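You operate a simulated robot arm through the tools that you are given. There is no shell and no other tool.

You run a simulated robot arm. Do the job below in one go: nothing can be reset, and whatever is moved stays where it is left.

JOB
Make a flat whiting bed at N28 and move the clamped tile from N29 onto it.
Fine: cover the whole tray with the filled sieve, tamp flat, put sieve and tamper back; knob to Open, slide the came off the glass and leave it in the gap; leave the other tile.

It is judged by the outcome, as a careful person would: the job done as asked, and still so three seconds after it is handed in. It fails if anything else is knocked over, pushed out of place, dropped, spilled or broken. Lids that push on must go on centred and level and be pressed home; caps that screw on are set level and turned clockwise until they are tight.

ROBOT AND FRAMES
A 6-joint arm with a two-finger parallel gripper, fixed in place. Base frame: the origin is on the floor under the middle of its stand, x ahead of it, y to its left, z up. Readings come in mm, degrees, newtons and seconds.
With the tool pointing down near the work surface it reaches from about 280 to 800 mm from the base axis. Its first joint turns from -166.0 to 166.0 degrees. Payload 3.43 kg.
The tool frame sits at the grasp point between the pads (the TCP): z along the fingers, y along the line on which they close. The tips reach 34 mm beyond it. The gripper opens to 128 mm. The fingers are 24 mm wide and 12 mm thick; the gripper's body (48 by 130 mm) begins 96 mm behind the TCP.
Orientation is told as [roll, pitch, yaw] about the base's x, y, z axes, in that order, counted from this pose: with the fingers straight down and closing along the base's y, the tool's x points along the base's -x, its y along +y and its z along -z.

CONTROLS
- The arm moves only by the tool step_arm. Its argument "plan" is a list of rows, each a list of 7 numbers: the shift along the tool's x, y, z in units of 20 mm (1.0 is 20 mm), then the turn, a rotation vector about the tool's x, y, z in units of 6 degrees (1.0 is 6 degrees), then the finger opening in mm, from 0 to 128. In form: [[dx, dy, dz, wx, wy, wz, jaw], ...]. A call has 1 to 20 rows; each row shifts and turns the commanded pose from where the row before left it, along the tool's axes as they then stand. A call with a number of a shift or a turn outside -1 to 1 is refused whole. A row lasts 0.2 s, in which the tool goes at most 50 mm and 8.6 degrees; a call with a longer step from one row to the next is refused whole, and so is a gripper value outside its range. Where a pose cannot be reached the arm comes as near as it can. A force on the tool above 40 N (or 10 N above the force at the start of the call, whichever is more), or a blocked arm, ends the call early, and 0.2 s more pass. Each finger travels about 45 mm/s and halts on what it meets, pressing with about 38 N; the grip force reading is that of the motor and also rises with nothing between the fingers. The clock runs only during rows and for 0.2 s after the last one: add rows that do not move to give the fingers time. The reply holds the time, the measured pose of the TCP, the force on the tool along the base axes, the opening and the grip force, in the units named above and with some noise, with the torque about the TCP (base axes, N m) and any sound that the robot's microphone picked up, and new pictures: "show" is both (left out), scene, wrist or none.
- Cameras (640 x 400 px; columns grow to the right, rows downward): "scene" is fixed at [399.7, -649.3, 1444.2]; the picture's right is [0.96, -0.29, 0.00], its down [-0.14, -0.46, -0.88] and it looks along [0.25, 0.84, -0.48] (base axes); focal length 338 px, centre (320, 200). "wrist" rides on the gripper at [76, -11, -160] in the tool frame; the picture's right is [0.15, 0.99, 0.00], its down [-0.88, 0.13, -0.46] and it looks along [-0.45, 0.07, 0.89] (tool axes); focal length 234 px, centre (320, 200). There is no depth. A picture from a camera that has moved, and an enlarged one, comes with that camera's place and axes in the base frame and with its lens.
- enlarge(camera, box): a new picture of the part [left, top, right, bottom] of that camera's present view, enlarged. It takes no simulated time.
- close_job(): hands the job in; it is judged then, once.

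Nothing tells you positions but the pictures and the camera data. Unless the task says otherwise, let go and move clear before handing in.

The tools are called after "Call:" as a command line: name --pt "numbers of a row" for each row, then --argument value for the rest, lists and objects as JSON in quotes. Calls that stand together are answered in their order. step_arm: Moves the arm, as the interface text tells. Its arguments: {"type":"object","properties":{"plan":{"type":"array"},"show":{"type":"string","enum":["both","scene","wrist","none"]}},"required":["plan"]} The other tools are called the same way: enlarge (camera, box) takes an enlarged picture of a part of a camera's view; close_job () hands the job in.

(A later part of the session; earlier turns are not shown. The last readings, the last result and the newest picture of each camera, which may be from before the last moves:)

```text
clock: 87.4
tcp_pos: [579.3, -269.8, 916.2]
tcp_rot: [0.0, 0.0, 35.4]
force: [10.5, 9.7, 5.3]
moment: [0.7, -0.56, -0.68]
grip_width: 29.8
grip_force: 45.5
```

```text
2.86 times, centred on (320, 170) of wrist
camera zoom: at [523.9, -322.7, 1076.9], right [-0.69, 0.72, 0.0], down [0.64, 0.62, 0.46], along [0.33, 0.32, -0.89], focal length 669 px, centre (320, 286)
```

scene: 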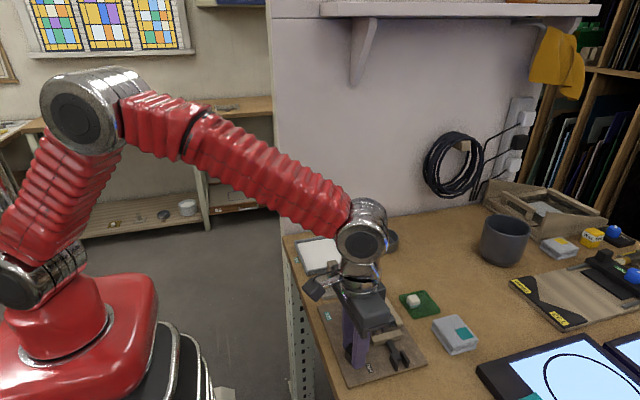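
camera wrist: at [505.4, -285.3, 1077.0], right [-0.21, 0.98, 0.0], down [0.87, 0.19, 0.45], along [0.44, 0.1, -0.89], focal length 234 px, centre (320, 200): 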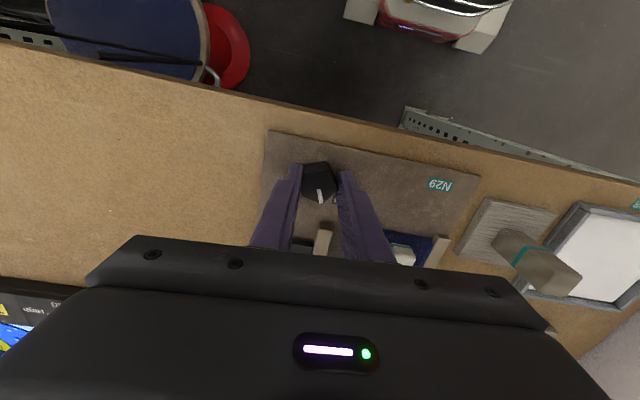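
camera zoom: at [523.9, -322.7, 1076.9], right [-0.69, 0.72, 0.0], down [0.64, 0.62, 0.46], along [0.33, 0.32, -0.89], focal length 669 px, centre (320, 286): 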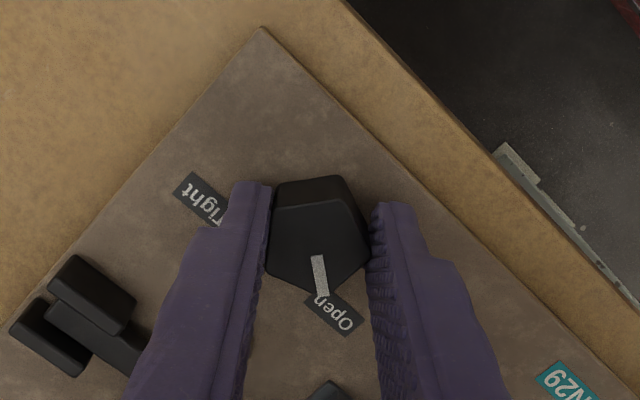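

The torque jumped to −0.68 N·m, so the knob is at its Open stop. I'll ease the twist by about 1.5°, open the jaws and rise.

Call:
step_arm --pt "0 0 0 0 0 0.25 20" --pt "0 0 0 0 0 0 28" --pt "0 0 0 0 0 0 40" --pt "0 0 0 0 0 0 60" --pt "0 0 0 0 0 0 60" --pt "0 0 -0.5 0 0 0 60" --pt "0 0 -0.9 0 0 0 60" --pt "0 0 -0.9 0 0 0 60" --pt "0 0 -0.9 0 0 0 60" --pt "0 0 0 0 0 0 60"

Call:
enlarge --camera "wrist" --box '[220, 80, 460, 240]'

Call:
enlarge --camera "scene" --box '[325, 280, 435, 385]'

```text
clock: 89.6
tcp_pos: [578.3, -268.5, 979.1]
tcp_rot: [-0.1, 0.0, 33.9]
force: [0.9, -0.1, 0.3]
moment: [-0.01, 0.02, 0.02]
grip_width: 60.2
grip_force: 0.0
camera wrist: at [522.2, -320.9, 1139.6], right [-0.67, 0.74, 0.0], down [0.66, 0.6, 0.46], along [0.34, 0.31, -0.89], focal length 234 px, centre (320, 200)
```

scene: 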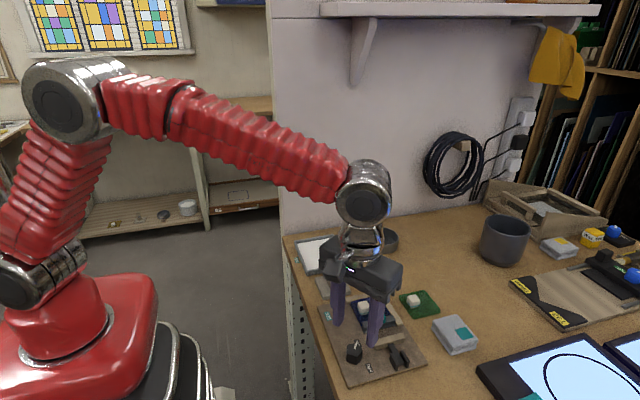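
wrist: 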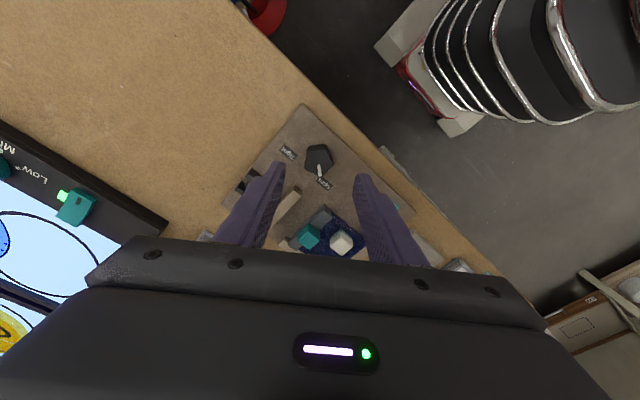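

```text
2.50 times, centred on (340, 160) of wrist
camera zoom: at [522.2, -320.9, 1139.6], right [-0.67, 0.74, 0.0], down [0.66, 0.6, 0.46], along [0.34, 0.31, -0.89], focal length 585 px, centre (270, 300)
```

zoom: 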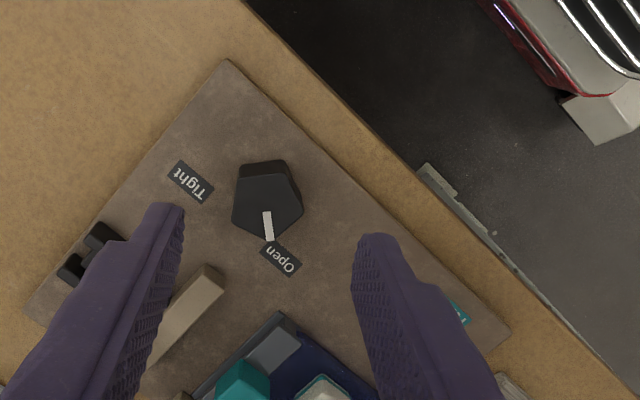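

```text
3.81 times, centred on (380, 332) of scene
camera zoom: at [399.7, -649.3, 1444.2], right [0.96, -0.29, 0.0], down [-0.14, -0.46, -0.88], along [0.25, 0.84, -0.48], focal length 1287 px, centre (91, -305)
```

zoom: 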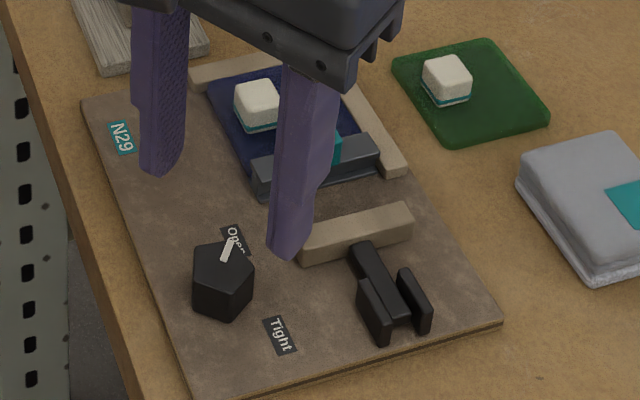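

Knob points at Open and a gap has opened between the came and the bar. I'll turn the gripper back to yaw 0 and view the came and tile from above.

Call:
step_arm --pt "0 0 -0.25 0 0 0.942 80" --pt "0 0 -0.25 0 0 0.942 100" --pt "0 0 -0.25 0 0 0.942 120" --pt "0 0 -0.25 0 0 0.942 128" --pt "0 0 -0.25 0 0 0.942 128" --pt "0 0 -0.25 0 0 0.942 128" --pt "-0.6 0.53 0 0 0 0 128" --pt "-0.6 0.53 0 0 0 0 128" --pt "-0.6 0.53 0 0 0 0 128" --pt "-0.6 0.53 0 0 0 0 128" --pt "-0.6 0.53 0 0 0 0 128" --pt "-0.6 0.53 0 0 0 0 128" --pt "0 0 0 0 0 0 128"

Call:
enlarge --camera "wrist" --box '[240, 110, 400, 230]'

Call:
enlarge --camera "scene" --box '[340, 285, 420, 345]'

```text
clock: 92.4
tcp_pos: [652.1, -207.3, 1012.5]
tcp_rot: [0.0, 0.0, 0.1]
force: [-0.2, 0.4, 0.3]
moment: [0.0, -0.01, -0.01]
grip_width: 127.9
grip_force: 0.1
camera wrist: at [576.4, -218.0, 1172.0], right [-0.15, 0.99, 0.0], down [0.88, 0.13, 0.46], along [0.45, 0.07, -0.89], focal length 234 px, centre (320, 200)
```

scene: 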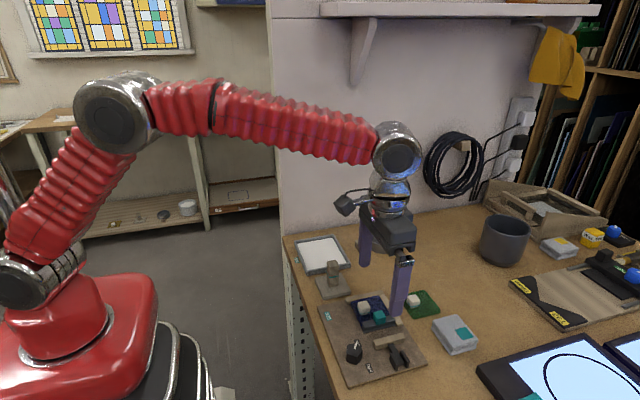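
wrist: 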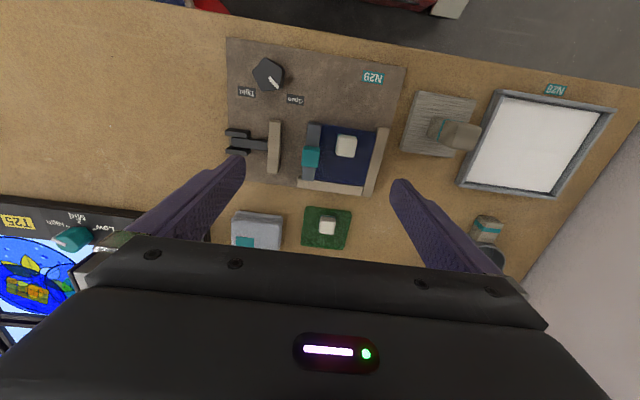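

```text
3.33 times, centred on (320, 170) of wrist
camera zoom: at [576.4, -218.0, 1172.0], right [-0.15, 0.99, 0.0], down [0.88, 0.13, 0.46], along [0.45, 0.07, -0.89], focal length 781 px, centre (320, 300)
```

zoom: 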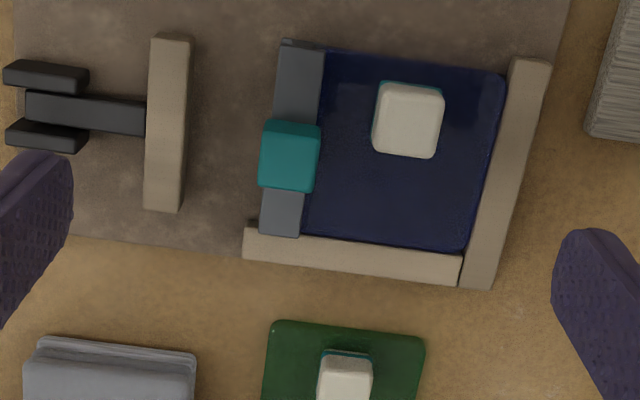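

```text
6.67 times, centred on (380, 315) of scene
camera zoom: at [399.7, -649.3, 1444.2], right [0.96, -0.29, 0.0], down [-0.14, -0.46, -0.88], along [0.25, 0.84, -0.48], focal length 2252 px, centre (-80, -567)
```

zoom: 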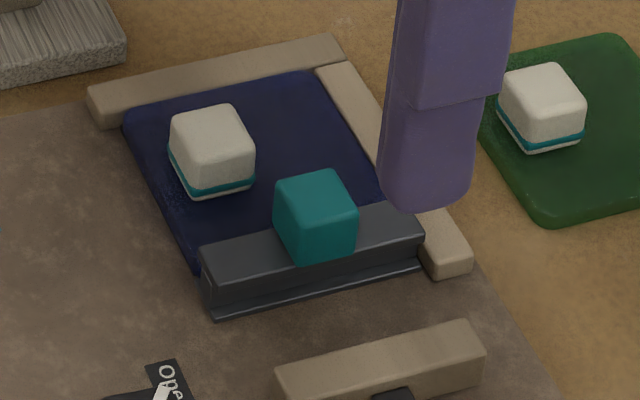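

The gap is about 31 mm wide (bar face near y −255, came from y −224 to −209), teal cube at about (655, −216). I'll turn to yaw −90° so the fingers close along x on the cube, leaving the slide direction clear.

Call:
step_arm --pt "-0.15 -0.45 0 0 0 1 120" --pt "0 0 0 0 0 1 110" --pt "0 0 0 0 0 1 100" --pt "0 0 0 0 0 1 90" --pt "0 0 0 0 0 1 80" --pt "0 0 0 0 0 1 70" --pt "0 0 0 0 0 1 60" --pt "0 0 0 0 0 1 50" --pt "0 0 0.2 0 0 1 50" --pt "0 0 0.2 0 0 1 50" --pt "0 0 0.3 0 0 1 50" --pt "0 0 0.3 0 0 1 50" --pt "0 0 0.3 0 0 1 50" --pt "0 0 0.3 0 0 1 50" --pt "0 0 0 0 0 1 50" --pt "0 0 0 0 0 0 50"

Call:
enlarge --camera "wrist" --box '[230, 90, 410, 250]'

Call:
enlarge --camera "scene" --box '[340, 275, 420, 345]'

```text
clock: 95.8
tcp_pos: [654.9, -213.5, 979.1]
tcp_rot: [0.0, 0.0, -90.1]
force: [0.7, -0.1, 0.6]
moment: [-0.01, -0.02, -0.04]
grip_width: 50.3
grip_force: 0.1
camera wrist: at [644.2, -139.1, 1138.7], right [0.99, 0.15, 0.0], down [0.13, -0.88, 0.46], along [0.07, -0.45, -0.89], focal length 234 px, centre (320, 200)
```

scene: 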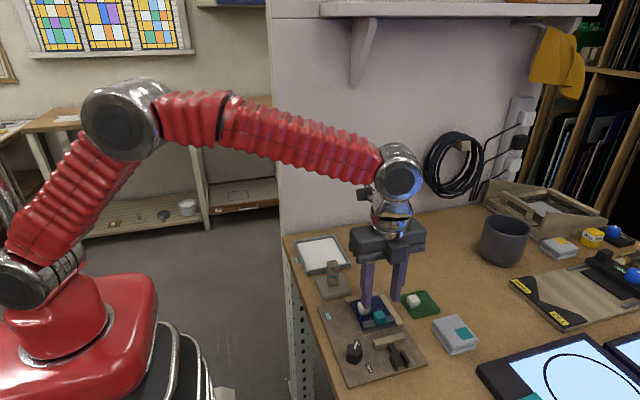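
wrist: 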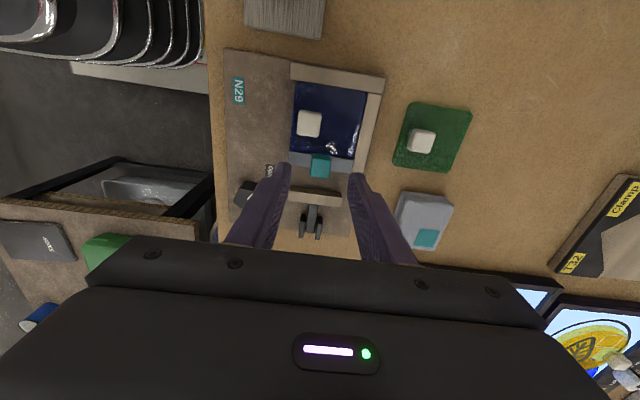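

```text
2.50 times, centred on (320, 170) of wrist
camera zoom: at [644.2, -139.1, 1138.7], right [0.99, 0.15, 0.0], down [0.13, -0.88, 0.46], along [0.07, -0.45, -0.89], focal length 585 px, centre (320, 275)
```

zoom: 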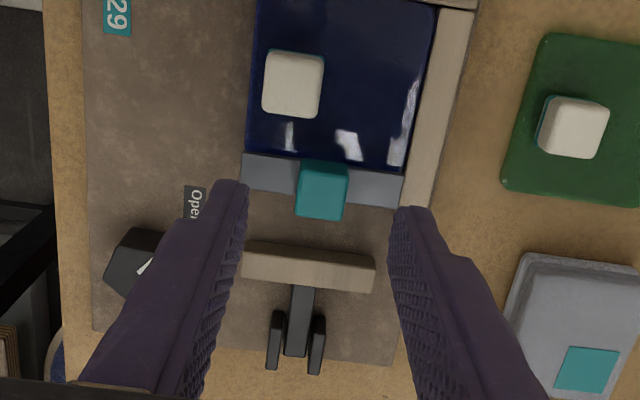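

```text
5.71 times, centred on (380, 310) of scene
camera zoom: at [399.7, -649.3, 1444.2], right [0.96, -0.29, 0.0], down [-0.14, -0.46, -0.88], along [0.25, 0.84, -0.48], focal length 1930 px, centre (-23, -429)
```

zoom: 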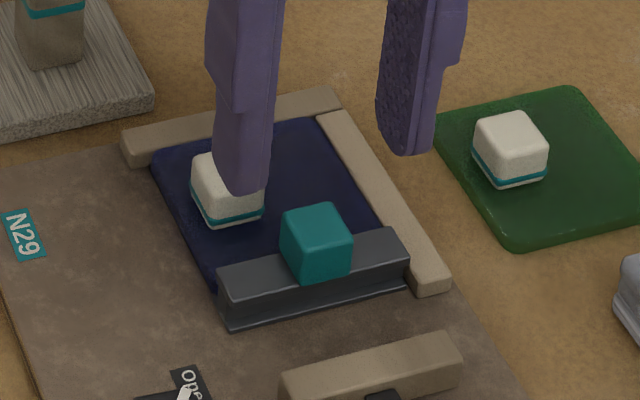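

Call:
enlarge --camera "wrist" --box '[285, 140, 355, 195]'

```text
7.27 times, centred on (320, 168) of wrist
camera zoom: at [644.2, -139.1, 1138.7], right [0.99, 0.15, 0.0], down [0.13, -0.88, 0.46], along [0.07, -0.45, -0.89], focal length 1703 px, centre (320, 436)
```

zoom: 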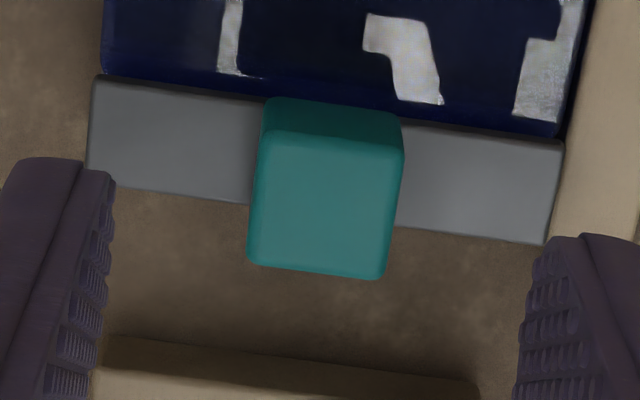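

The cube centre is about 3.5 mm further −y and 1.6 mm +x of the tool. I'll correct and lower to just above the cube.

Call:
step_arm --pt "-0.175 0.07 0.4 0 0 0 50" --pt "0 0 0.5 0 0 0 50" --pt "0 0 0.4 0 0 0 50" --pt "0 0 0 0 0 0 50"

Call:
enlarge --camera "wrist" --box '[285, 140, 355, 195]'

Call:
enlarge --camera "scene" --box '[340, 275, 420, 345]'

```text
clock: 96.8
tcp_pos: [656.4, -218.5, 952.2]
tcp_rot: [0.0, 0.0, -90.0]
force: [0.5, -0.6, 0.1]
moment: [0.02, -0.02, -0.03]
grip_width: 50.1
grip_force: 0.1
camera wrist: at [646.7, -144.2, 1112.4], right [0.99, 0.15, 0.0], down [0.13, -0.88, 0.46], along [0.07, -0.45, -0.89], focal length 234 px, centre (320, 200)
```

scene: 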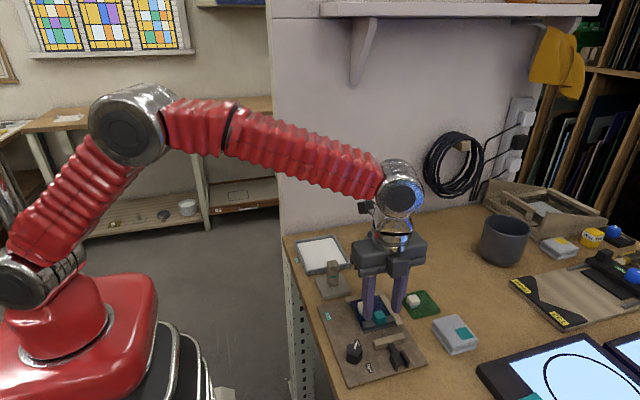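
wrist: 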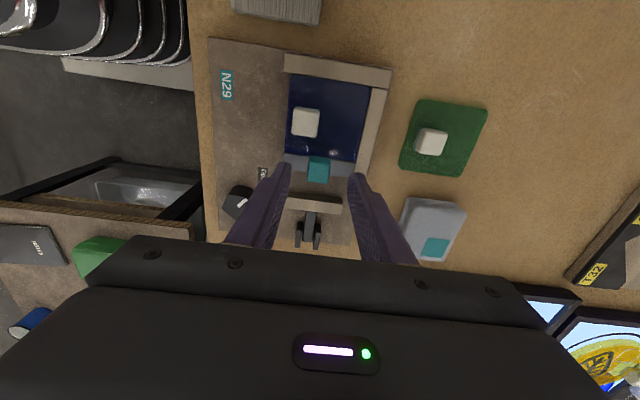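

```text
7.27 times, centred on (320, 168) of wrist
camera zoom: at [646.7, -144.2, 1112.4], right [0.99, 0.15, 0.0], down [0.13, -0.88, 0.46], along [0.07, -0.45, -0.89], focal length 1703 px, centre (320, 436)
```

zoom: 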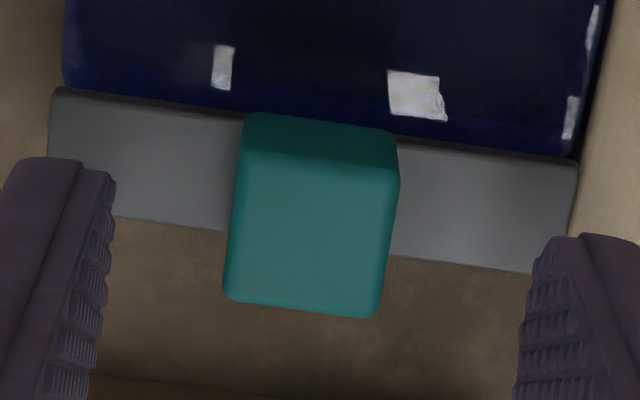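

```text
5.71 times, centred on (380, 310) of scene
camera zoom: at [399.7, -649.3, 1444.2], right [0.96, -0.29, 0.0], down [-0.14, -0.46, -0.88], along [0.25, 0.84, -0.48], focal length 1930 px, centre (-23, -429)
```

zoom: 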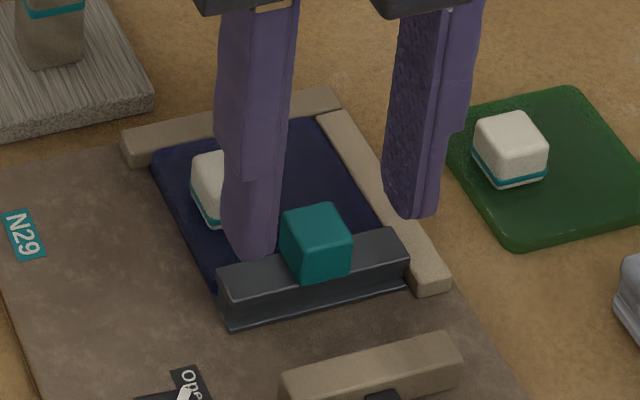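

Cube top is around z 912 and nearly centred. I'll make a small correction and lower 17 mm beside the cube, keeping the tips above the came's top.

Call:
step_arm --pt "0.1 -0.05 0.2 0 0 0 50" --pt "0 0 0.3 0 0 0 50" --pt "0 0 0.2 0 0 0 50" --pt "0 0 0.15 0 0 0 50" --pt "0 0 0 0 0 0 50"

Call:
enlarge --camera "wrist" --box '[270, 140, 370, 215]'

Call:
enlarge --camera "scene" --box '[350, 285, 410, 335]'

```text
clock: 98.0
tcp_pos: [655.1, -216.4, 935.9]
tcp_rot: [0.0, 0.0, -89.9]
force: [0.5, 0.0, 0.8]
moment: [-0.02, -0.03, 0.02]
grip_width: 49.9
grip_force: 0.0
camera wrist: at [644.3, -141.7, 1095.3], right [0.99, 0.15, 0.0], down [0.13, -0.88, 0.46], along [0.07, -0.45, -0.89], focal length 234 px, centre (320, 200)
```

scene: 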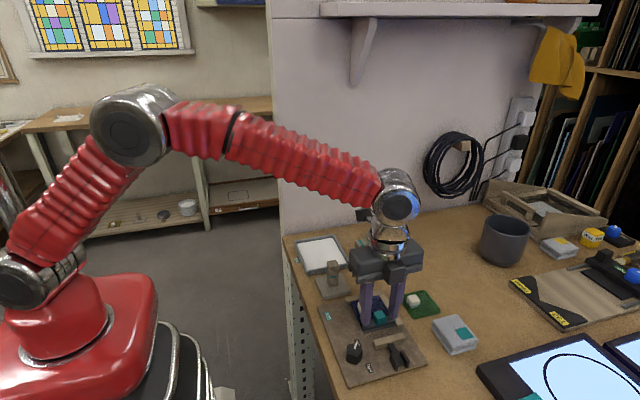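
wrist: 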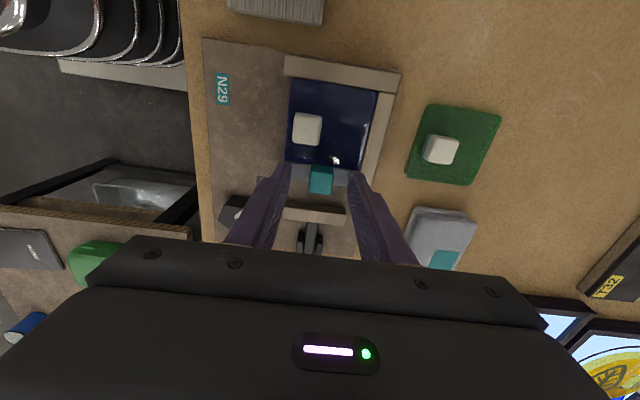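

```text
5.33 times, centred on (320, 178) of wrist
camera zoom: at [644.3, -141.7, 1095.3], right [0.99, 0.15, 0.0], down [0.13, -0.88, 0.46], along [0.07, -0.45, -0.89], focal length 1249 px, centre (320, 320)
```

zoom: 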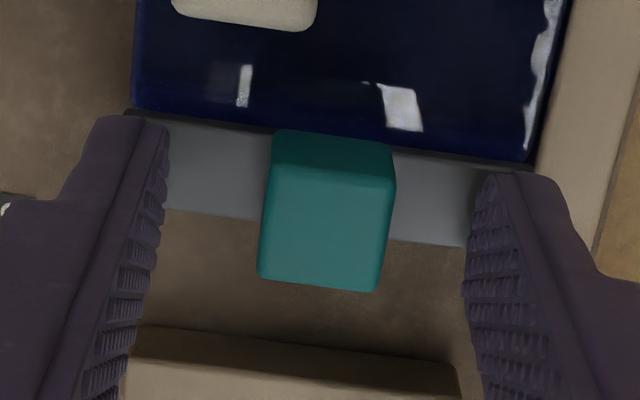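

```text
8.00 times, centred on (380, 310) of scene
camera zoom: at [399.7, -649.3, 1444.2], right [0.96, -0.29, 0.0], down [-0.14, -0.46, -0.88], along [0.25, 0.84, -0.48], focal length 2702 px, centre (-160, -680)
```

zoom: 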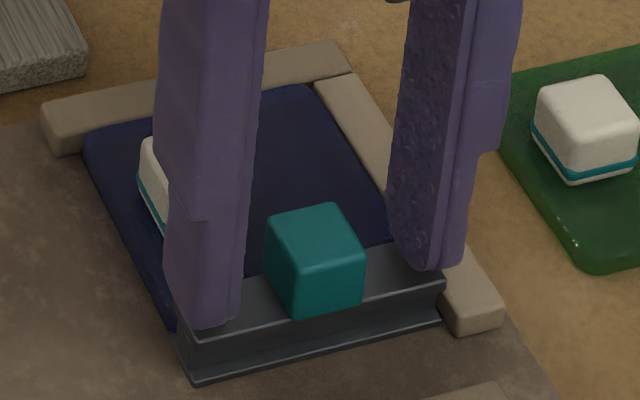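

Tips are just above the came's top. I'll lower 2 mm and close on the cube.

Call:
step_arm --pt "0 0 0.1 0 0 0 40" --pt "0 0 0 0 0 0 32" --pt "0 0 0 0 0 0 24" --pt "0 0 0 0 0 0 16" --pt "0 0 0 0 0 0 10" --pt "0 0 0 0 0 0 10"

Call:
enlarge --camera "wrist" --box '[270, 140, 370, 215]'

Call:
enlarge --camera "scene" --box '[350, 285, 410, 335]'

```text
clock: 99.4
tcp_pos: [656.5, -217.0, 933.0]
tcp_rot: [0.0, -0.1, -90.1]
force: [-0.4, 0.4, -0.2]
moment: [0.0, 0.0, -0.03]
grip_width: 19.1
grip_force: 38.2
camera wrist: at [644.0, -141.8, 1094.0], right [0.99, 0.15, 0.0], down [0.13, -0.88, 0.46], along [0.07, -0.45, -0.89], focal length 234 px, centre (320, 200)
```

scene: 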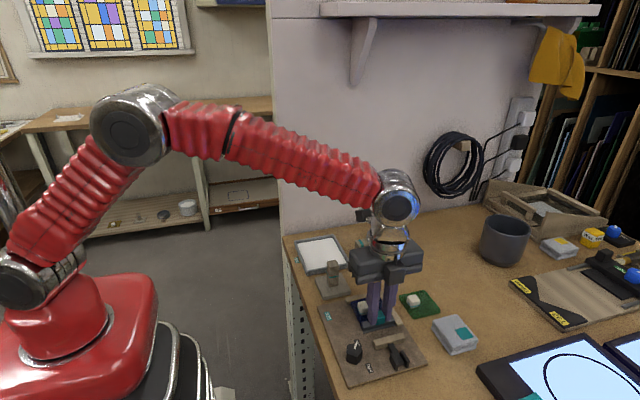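
wrist: 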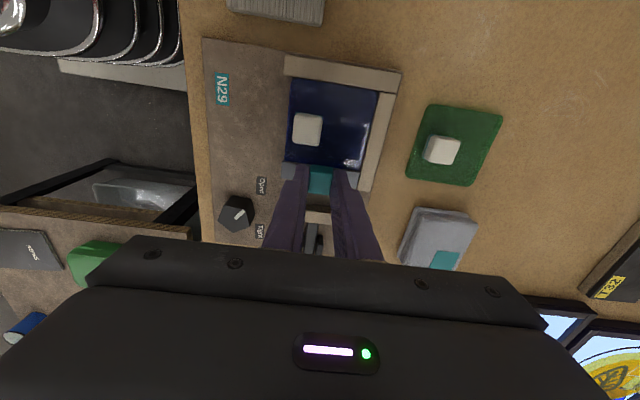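

```text
5.33 times, centred on (320, 178) of wrist
camera zoom: at [644.0, -141.8, 1094.0], right [0.99, 0.15, 0.0], down [0.13, -0.88, 0.46], along [0.07, -0.45, -0.89], focal length 1249 px, centre (320, 320)
```

zoom: 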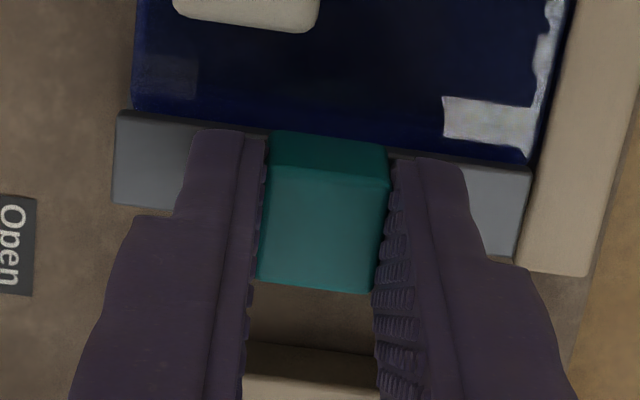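

```text
8.00 times, centred on (380, 310) of scene
camera zoom: at [399.7, -649.3, 1444.2], right [0.96, -0.29, 0.0], down [-0.14, -0.46, -0.88], along [0.25, 0.84, -0.48], focal length 2702 px, centre (-160, -680)
```

zoom: 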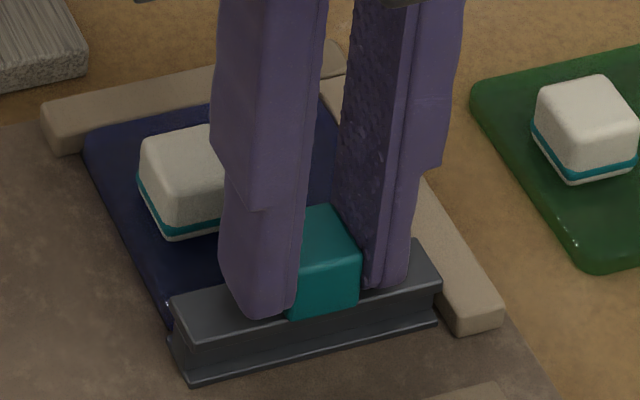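

The cube is gripped. Now I'll slide the came in −y by about 16 mm, level and slowly, watching force.

Call:
step_arm --pt "-0.1 0 0 0 0 0 10" --pt "-0.1 0 0 0 0 0 10" --pt "-0.1 0 0 0 0 0 10" --pt "-0.1 0 0 0 0 0 10" --pt "0 0 0 0 0 0 10"

Call:
enlarge --camera "scene" --box '[345, 285, 415, 345]'

Call:
enlarge --camera "wrist" --box '[260, 120, 380, 220]'

```text
clock: 100.6
tcp_pos: [654.5, -225.0, 932.6]
tcp_rot: [0.2, 0.0, -90.1]
force: [2.8, 5.5, 16.7]
moment: [0.27, -0.04, -0.03]
grip_width: 18.7
grip_force: 37.2
camera wrist: at [643.6, -148.5, 1093.8], right [0.99, 0.15, 0.0], down [0.13, -0.88, 0.46], along [0.07, -0.45, -0.89], focal length 234 px, centre (320, 200)
```

scene: 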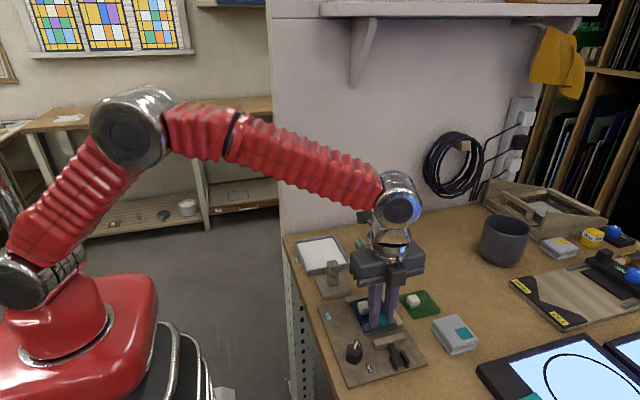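
wrist: 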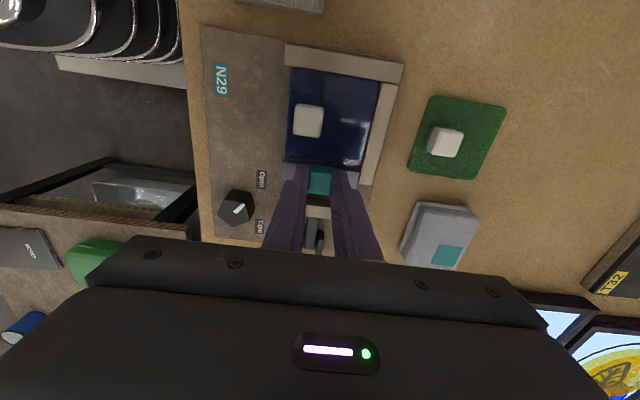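

```text
6.67 times, centred on (380, 315) of scene
camera zoom: at [399.7, -649.3, 1444.2], right [0.96, -0.29, 0.0], down [-0.14, -0.46, -0.88], along [0.25, 0.84, -0.48], focal length 2252 px, centre (-80, -567)
```

zoom: 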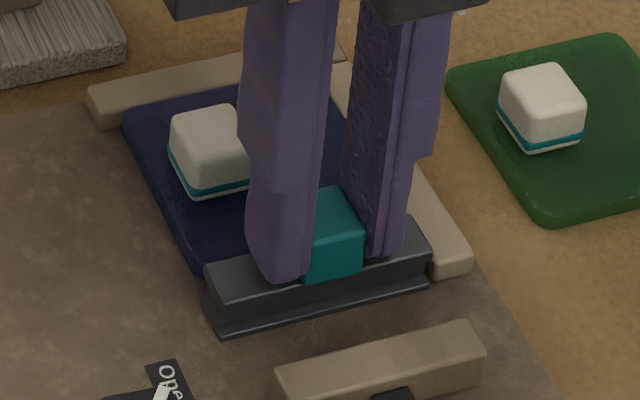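

```text
4.00 times, centred on (320, 170) of wrist
camera zoom: at [643.6, -148.5, 1093.8], right [0.99, 0.15, 0.0], down [0.13, -0.88, 0.46], along [0.07, -0.45, -0.89], focal length 937 px, centre (320, 320)
```

zoom: 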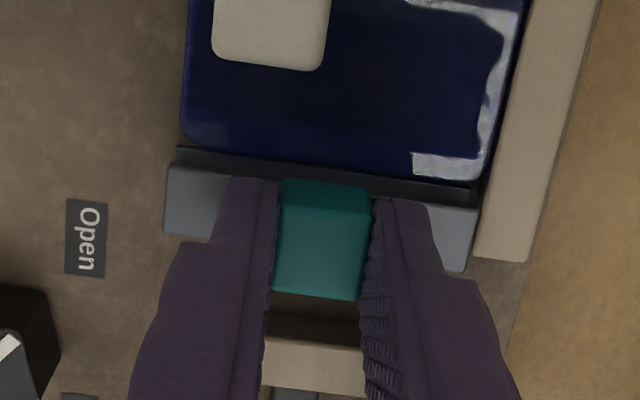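

The came is moving and the glass edge is emerging. I'll relieve the slight downward press and slide another 9 mm.

Call:
step_arm --pt "-0.05 0 -0.02 0 0 0 10" --pt "-0.1 0 -0.01 0 0 0 10" --pt "-0.1 0 0 0 0 0 10" --pt "-0.1 0 0 0 0 0 10" --pt "-0.1 0 0 0 0 0 10" --pt "0 0 0 0 0 0 10"

Call:
enlarge --camera "scene" --box '[345, 285, 415, 345]'

Call:
enlarge --camera "wrist" --box '[260, 120, 380, 220]'

```text
clock: 102.0
tcp_pos: [654.9, -232.9, 933.2]
tcp_rot: [-0.1, 0.0, -90.1]
force: [-0.7, 1.6, 2.5]
moment: [0.06, 0.01, -0.01]
grip_width: 19.3
grip_force: 38.2
camera wrist: at [643.6, -158.0, 1093.9], right [0.99, 0.15, 0.0], down [0.13, -0.88, 0.46], along [0.07, -0.45, -0.89], focal length 234 px, centre (320, 200)
```

scene: 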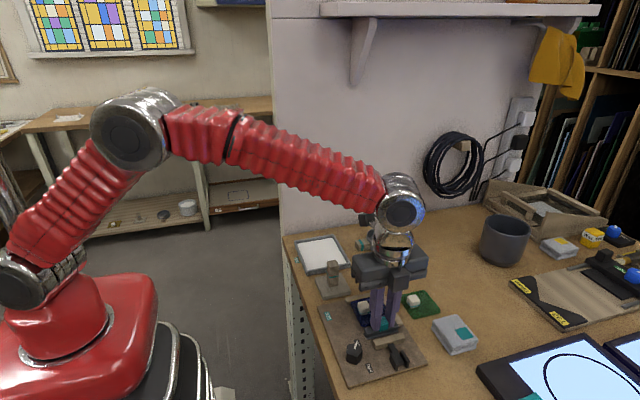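
wrist: 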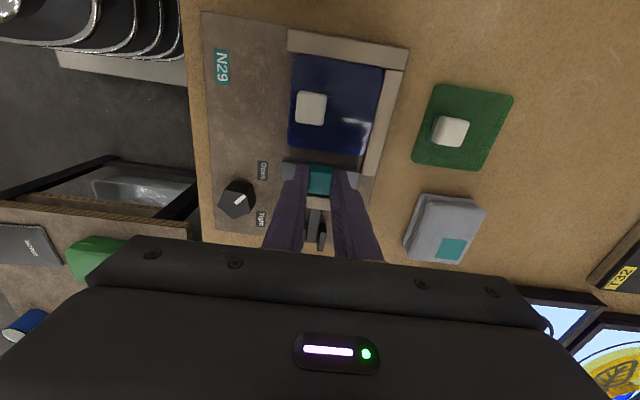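

```text
6.67 times, centred on (380, 315) of scene
camera zoom: at [399.7, -649.3, 1444.2], right [0.96, -0.29, 0.0], down [-0.14, -0.46, -0.88], along [0.25, 0.84, -0.48], focal length 2252 px, centre (-80, -567)
```

zoom: 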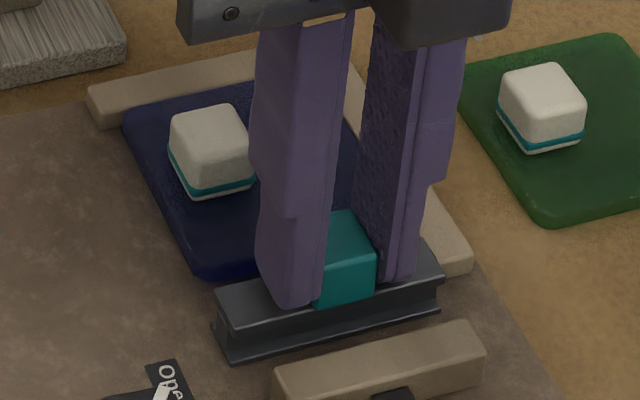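

```text
4.00 times, centred on (320, 170) of wrist
camera zoom: at [643.6, -158.0, 1093.9], right [0.99, 0.15, 0.0], down [0.13, -0.88, 0.46], along [0.07, -0.45, -0.89], focal length 937 px, centre (320, 320)
```

zoom: 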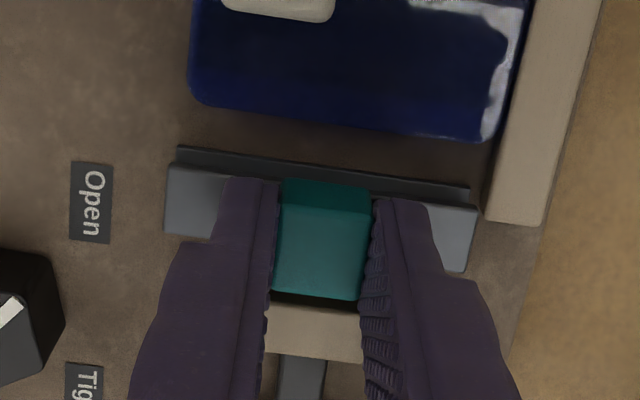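

The came is fully off the glass and stands in the gap, clear of both glass and bar. I'll release and rise.

Call:
step_arm --pt "0 0 0.01 0 0 0 16" --pt "0 0 0 0 0 0 22" --pt "0 0 0 0 0 0 30" --pt "0 0 0 0 0 0 44" --pt "0 0 0 0 0 0 44" --pt "0 0 -0.4 0 0 0 44" --pt "0 0 -0.9 0 0 0 44" --pt "0 0 -0.9 0 0 0 44" --pt "0 0 -0.9 0 0 0 44" --pt "0 0 0 0 0 0 60"

Call:
enlarge --camera "scene" --box '[335, 275, 425, 355]'

Call:
enlarge --camera "wrist" --box '[200, 60, 420, 220]'

```text
clock: 104.2
tcp_pos: [654.2, -232.5, 996.6]
tcp_rot: [0.0, 0.0, -90.0]
force: [0.4, -0.6, -0.9]
moment: [0.01, -0.01, 0.0]
grip_width: 60.3
grip_force: 0.0
camera wrist: at [643.4, -156.8, 1156.7], right [0.99, 0.15, 0.0], down [0.13, -0.88, 0.46], along [0.07, -0.45, -0.89], focal length 234 px, centre (320, 200)
```

scene: 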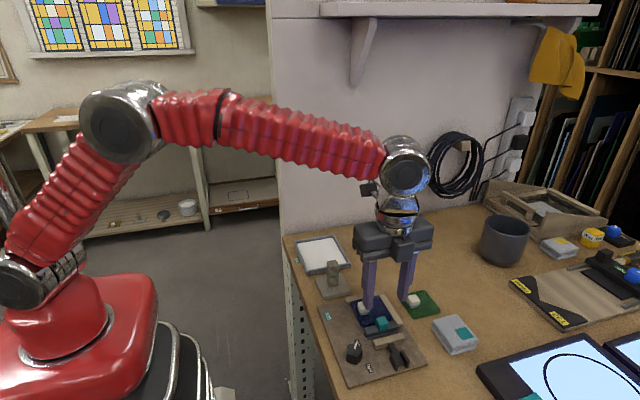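
wrist: 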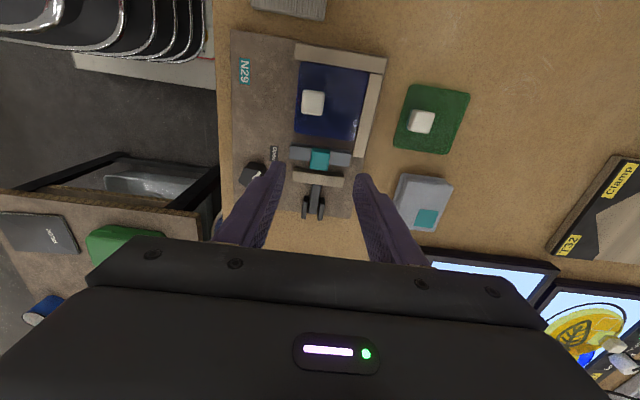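

```text
5.00 times, centred on (380, 315) of scene
camera zoom: at [399.7, -649.3, 1444.2], right [0.96, -0.29, 0.0], down [-0.14, -0.46, -0.88], along [0.25, 0.84, -0.48], focal length 1689 px, centre (20, -375)
```

zoom: 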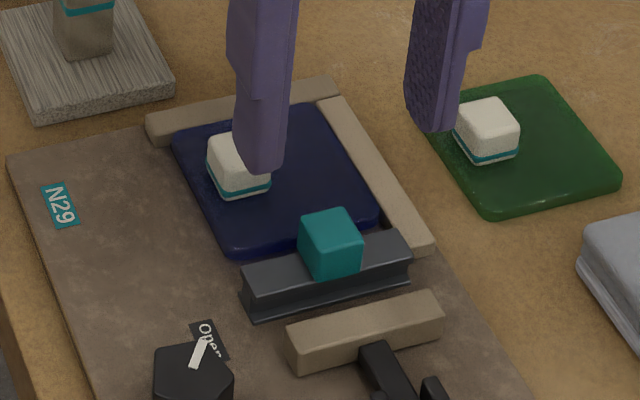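

```text
2.50 times, centred on (310, 140) of wrist
camera zoom: at [643.4, -156.8, 1156.7], right [0.99, 0.15, 0.0], down [0.13, -0.88, 0.46], along [0.07, -0.45, -0.89], focal length 585 px, centre (345, 350)
```

zoom: 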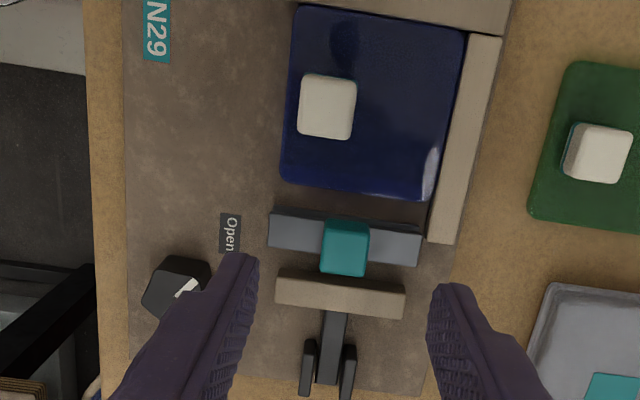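

The came stays put in the gap and the blue tile (about 70 × 70 mm, centre (657, −178)) is free. Its white grip block is at about (639, −177.5), top near z 905. I'll turn back to yaw 0 and hover over the block.

Call:
step_arm --pt "0 0 0 0 0 -1 60" --pt "0 0 0 0 0 -1 60" --pt "0 0 0 0 0 -1 60" --pt "0 0 0 0 0 -1 60" --pt "0 0 0 0 0 -1 60" --pt "0 0 0 0 0 -1 60" --pt "0 0 0 0 0 -1 60" --pt "0 0 0 0 0 -1 60" --pt "0 0 0 0 0 -1 60" --pt "0 0 0 0 0 -1 60" --pt "0 0 0 0 0 -1 60" --pt "0 0 0 0 0 -1 60" --pt "0 0 0 0 0 -1 60" --pt "0 0 0 0 0 -1 60" --pt "0 0 0 0 0 -1 60" --pt "0.25 0.9 0 0 0 0 60" --pt "0.25 0.9 0 0 0 0 50" --pt "0.25 0.95 0 0 0 0 40" --pt "0 0 0 0 0 0 40"

Call:
enlarge --camera "wrist" --box '[260, 110, 380, 210]'

Call:
enlarge --camera "scene" --box '[335, 275, 425, 355]'

```text
clock: 108.2
tcp_pos: [638.7, -178.8, 997.2]
tcp_rot: [0.0, -0.1, 0.0]
force: [0.4, -0.5, 0.1]
moment: [-0.01, 0.02, -0.04]
grip_width: 39.7
grip_force: 0.1
camera wrist: at [563.4, -189.8, 1157.5], right [-0.15, 0.99, 0.0], down [0.88, 0.13, 0.46], along [0.45, 0.07, -0.89], focal length 234 px, centre (320, 200)
```

scene: 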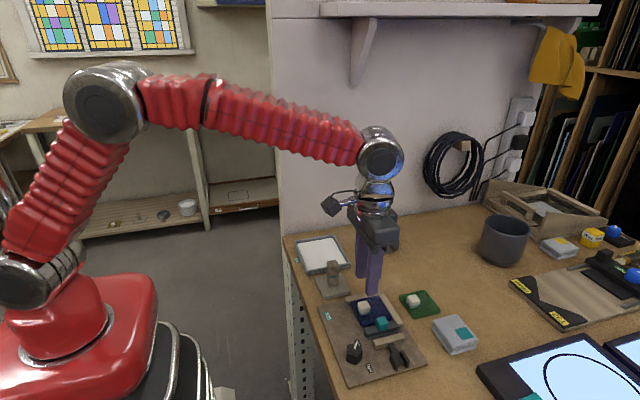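
wrist: 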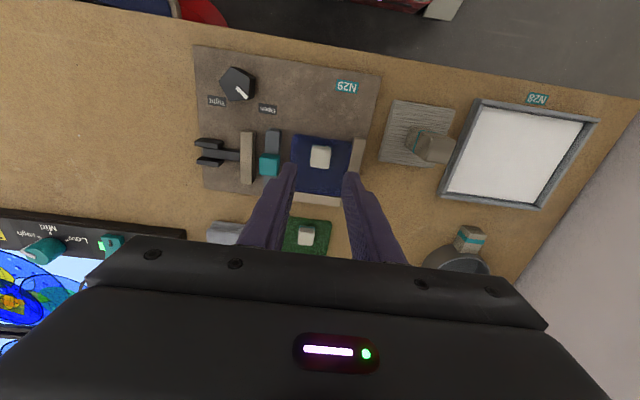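

```text
4.00 times, centred on (320, 160) of wrist
camera zoom: at [563.4, -189.8, 1157.5], right [-0.15, 0.99, 0.0], down [0.88, 0.13, 0.46], along [0.45, 0.07, -0.89], focal length 937 px, centre (320, 360)
```

zoom: 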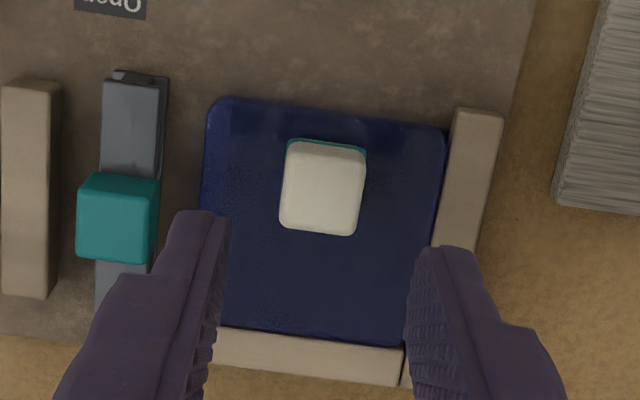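

```text
5.00 times, centred on (380, 315) of scene
camera zoom: at [399.7, -649.3, 1444.2], right [0.96, -0.29, 0.0], down [-0.14, -0.46, -0.88], along [0.25, 0.84, -0.48], focal length 1689 px, centre (20, -375)
```

zoom: 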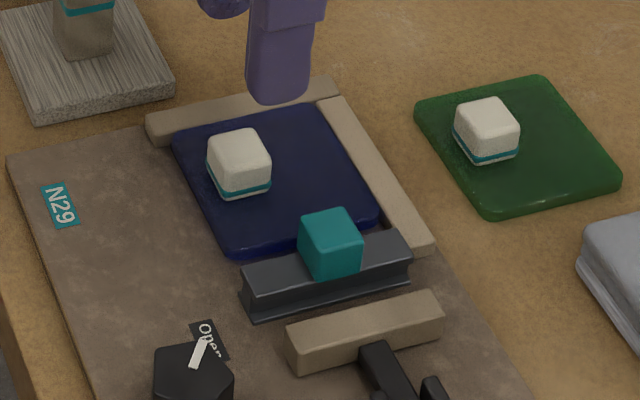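

The jaws are aligned with the block. I'll descend to just above it and check once more.

Call:
step_arm --pt "0.02 0.045 0.4 0 0 0 38" --pt "0 0 0.7 0 0 0 38" --pt "0 0 0.7 0 0 0 38" --pt "0 0 0.5 0 0 0 38" --pt "0 0 0.3 0 0 0 38" --pt "0 0 0 0 0 0 38"

Call:
enlarge --camera "wrist" --box '[260, 120, 380, 220]'

Call:
enlarge --camera "scene" --box '[340, 280, 410, 340]'

```text
clock: 109.6
tcp_pos: [639.9, -177.8, 944.6]
tcp_rot: [-0.1, 0.0, 0.0]
force: [-0.7, 0.6, 0.0]
moment: [-0.01, 0.0, 0.01]
grip_width: 38.0
grip_force: 0.1
camera wrist: at [563.9, -190.3, 1104.0], right [-0.15, 0.99, 0.0], down [0.88, 0.13, 0.46], along [0.45, 0.07, -0.89], focal length 234 px, centre (320, 200)
```

scene: 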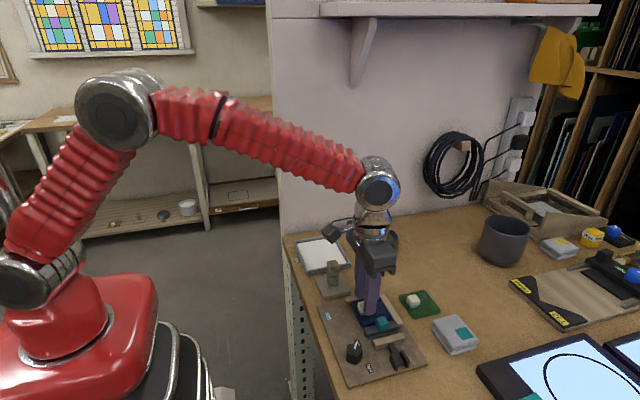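
wrist: 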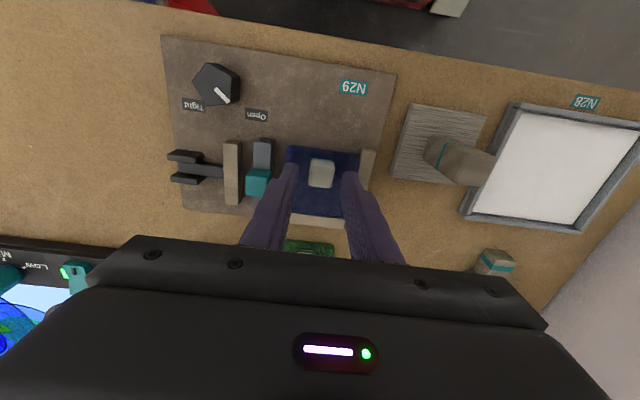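

```text
4.00 times, centred on (320, 170) of wrist
camera zoom: at [563.9, -190.3, 1104.0], right [-0.15, 0.99, 0.0], down [0.88, 0.13, 0.46], along [0.45, 0.07, -0.89], focal length 937 px, centre (320, 320)
```

zoom: 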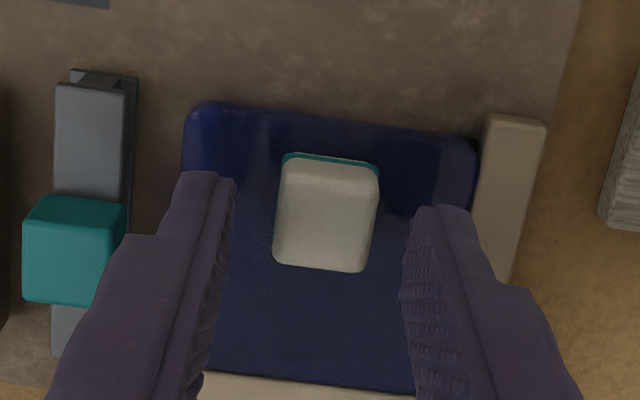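

```text
6.67 times, centred on (375, 310) of scene
camera zoom: at [399.7, -649.3, 1444.2], right [0.96, -0.29, 0.0], down [-0.14, -0.46, -0.88], along [0.25, 0.84, -0.48], focal length 2252 px, centre (-47, -533)
```

zoom: 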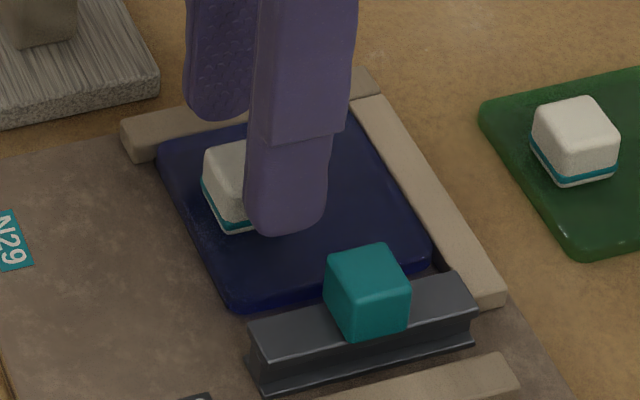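

Call:
step_arm --pt "0.06 0 0.2 0 0 0 38" --pt "0 0 0.3 0 0 0 38" --pt "0 0 0.2 0 0 0 38" --pt "0 0 0.1 0 0 0 38" --pt "0 0 0 0 0 0 38"

Call:
enlarge --camera "wrist" --box '[260, 120, 380, 220]'

Call:
enlarge --camera "scene" --box '[340, 280, 410, 340]'

```text
clock: 110.8
tcp_pos: [637.4, -177.4, 928.5]
tcp_rot: [0.1, 0.2, 0.0]
force: [-0.4, 0.4, -0.2]
moment: [-0.02, 0.02, 0.01]
grip_width: 38.0
grip_force: 0.0
camera wrist: at [562.6, -188.8, 1087.8], right [-0.15, 0.99, 0.0], down [0.88, 0.13, 0.46], along [0.45, 0.07, -0.89], focal length 234 px, centre (320, 200)
```

scene: 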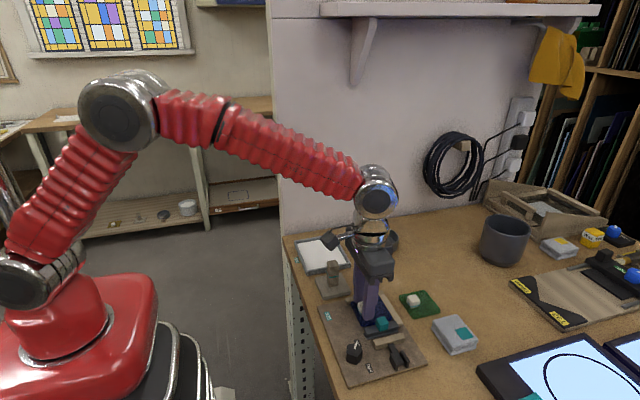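
wrist: 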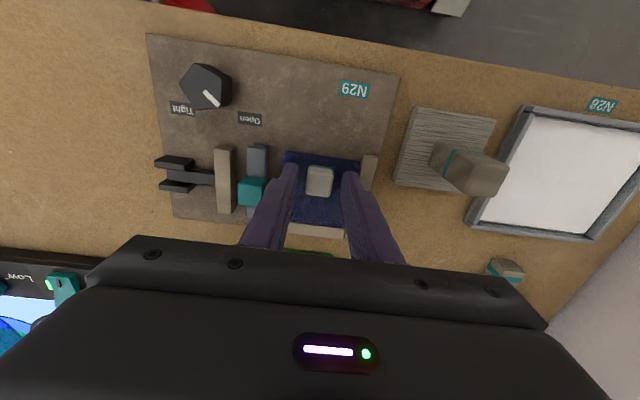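

```text
4.00 times, centred on (320, 170) of wrist
camera zoom: at [562.6, -188.8, 1087.8], right [-0.15, 0.99, 0.0], down [0.88, 0.13, 0.46], along [0.45, 0.07, -0.89], focal length 937 px, centre (320, 320)
```

zoom: 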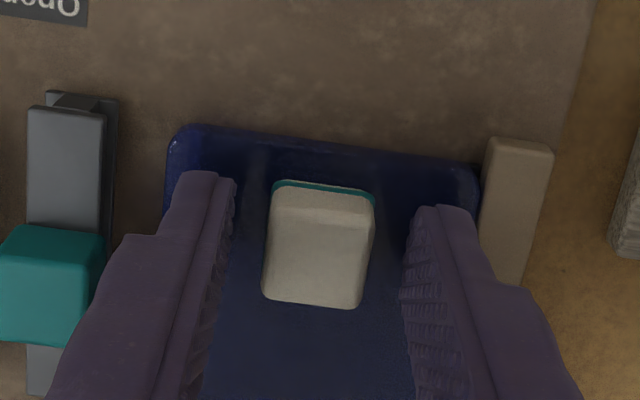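

```text
6.67 times, centred on (375, 310) of scene
camera zoom: at [399.7, -649.3, 1444.2], right [0.96, -0.29, 0.0], down [-0.14, -0.46, -0.88], along [0.25, 0.84, -0.48], focal length 2252 px, centre (-47, -533)
```

zoom: 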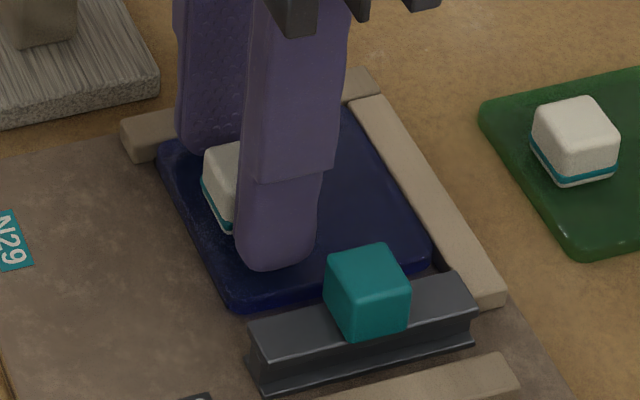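

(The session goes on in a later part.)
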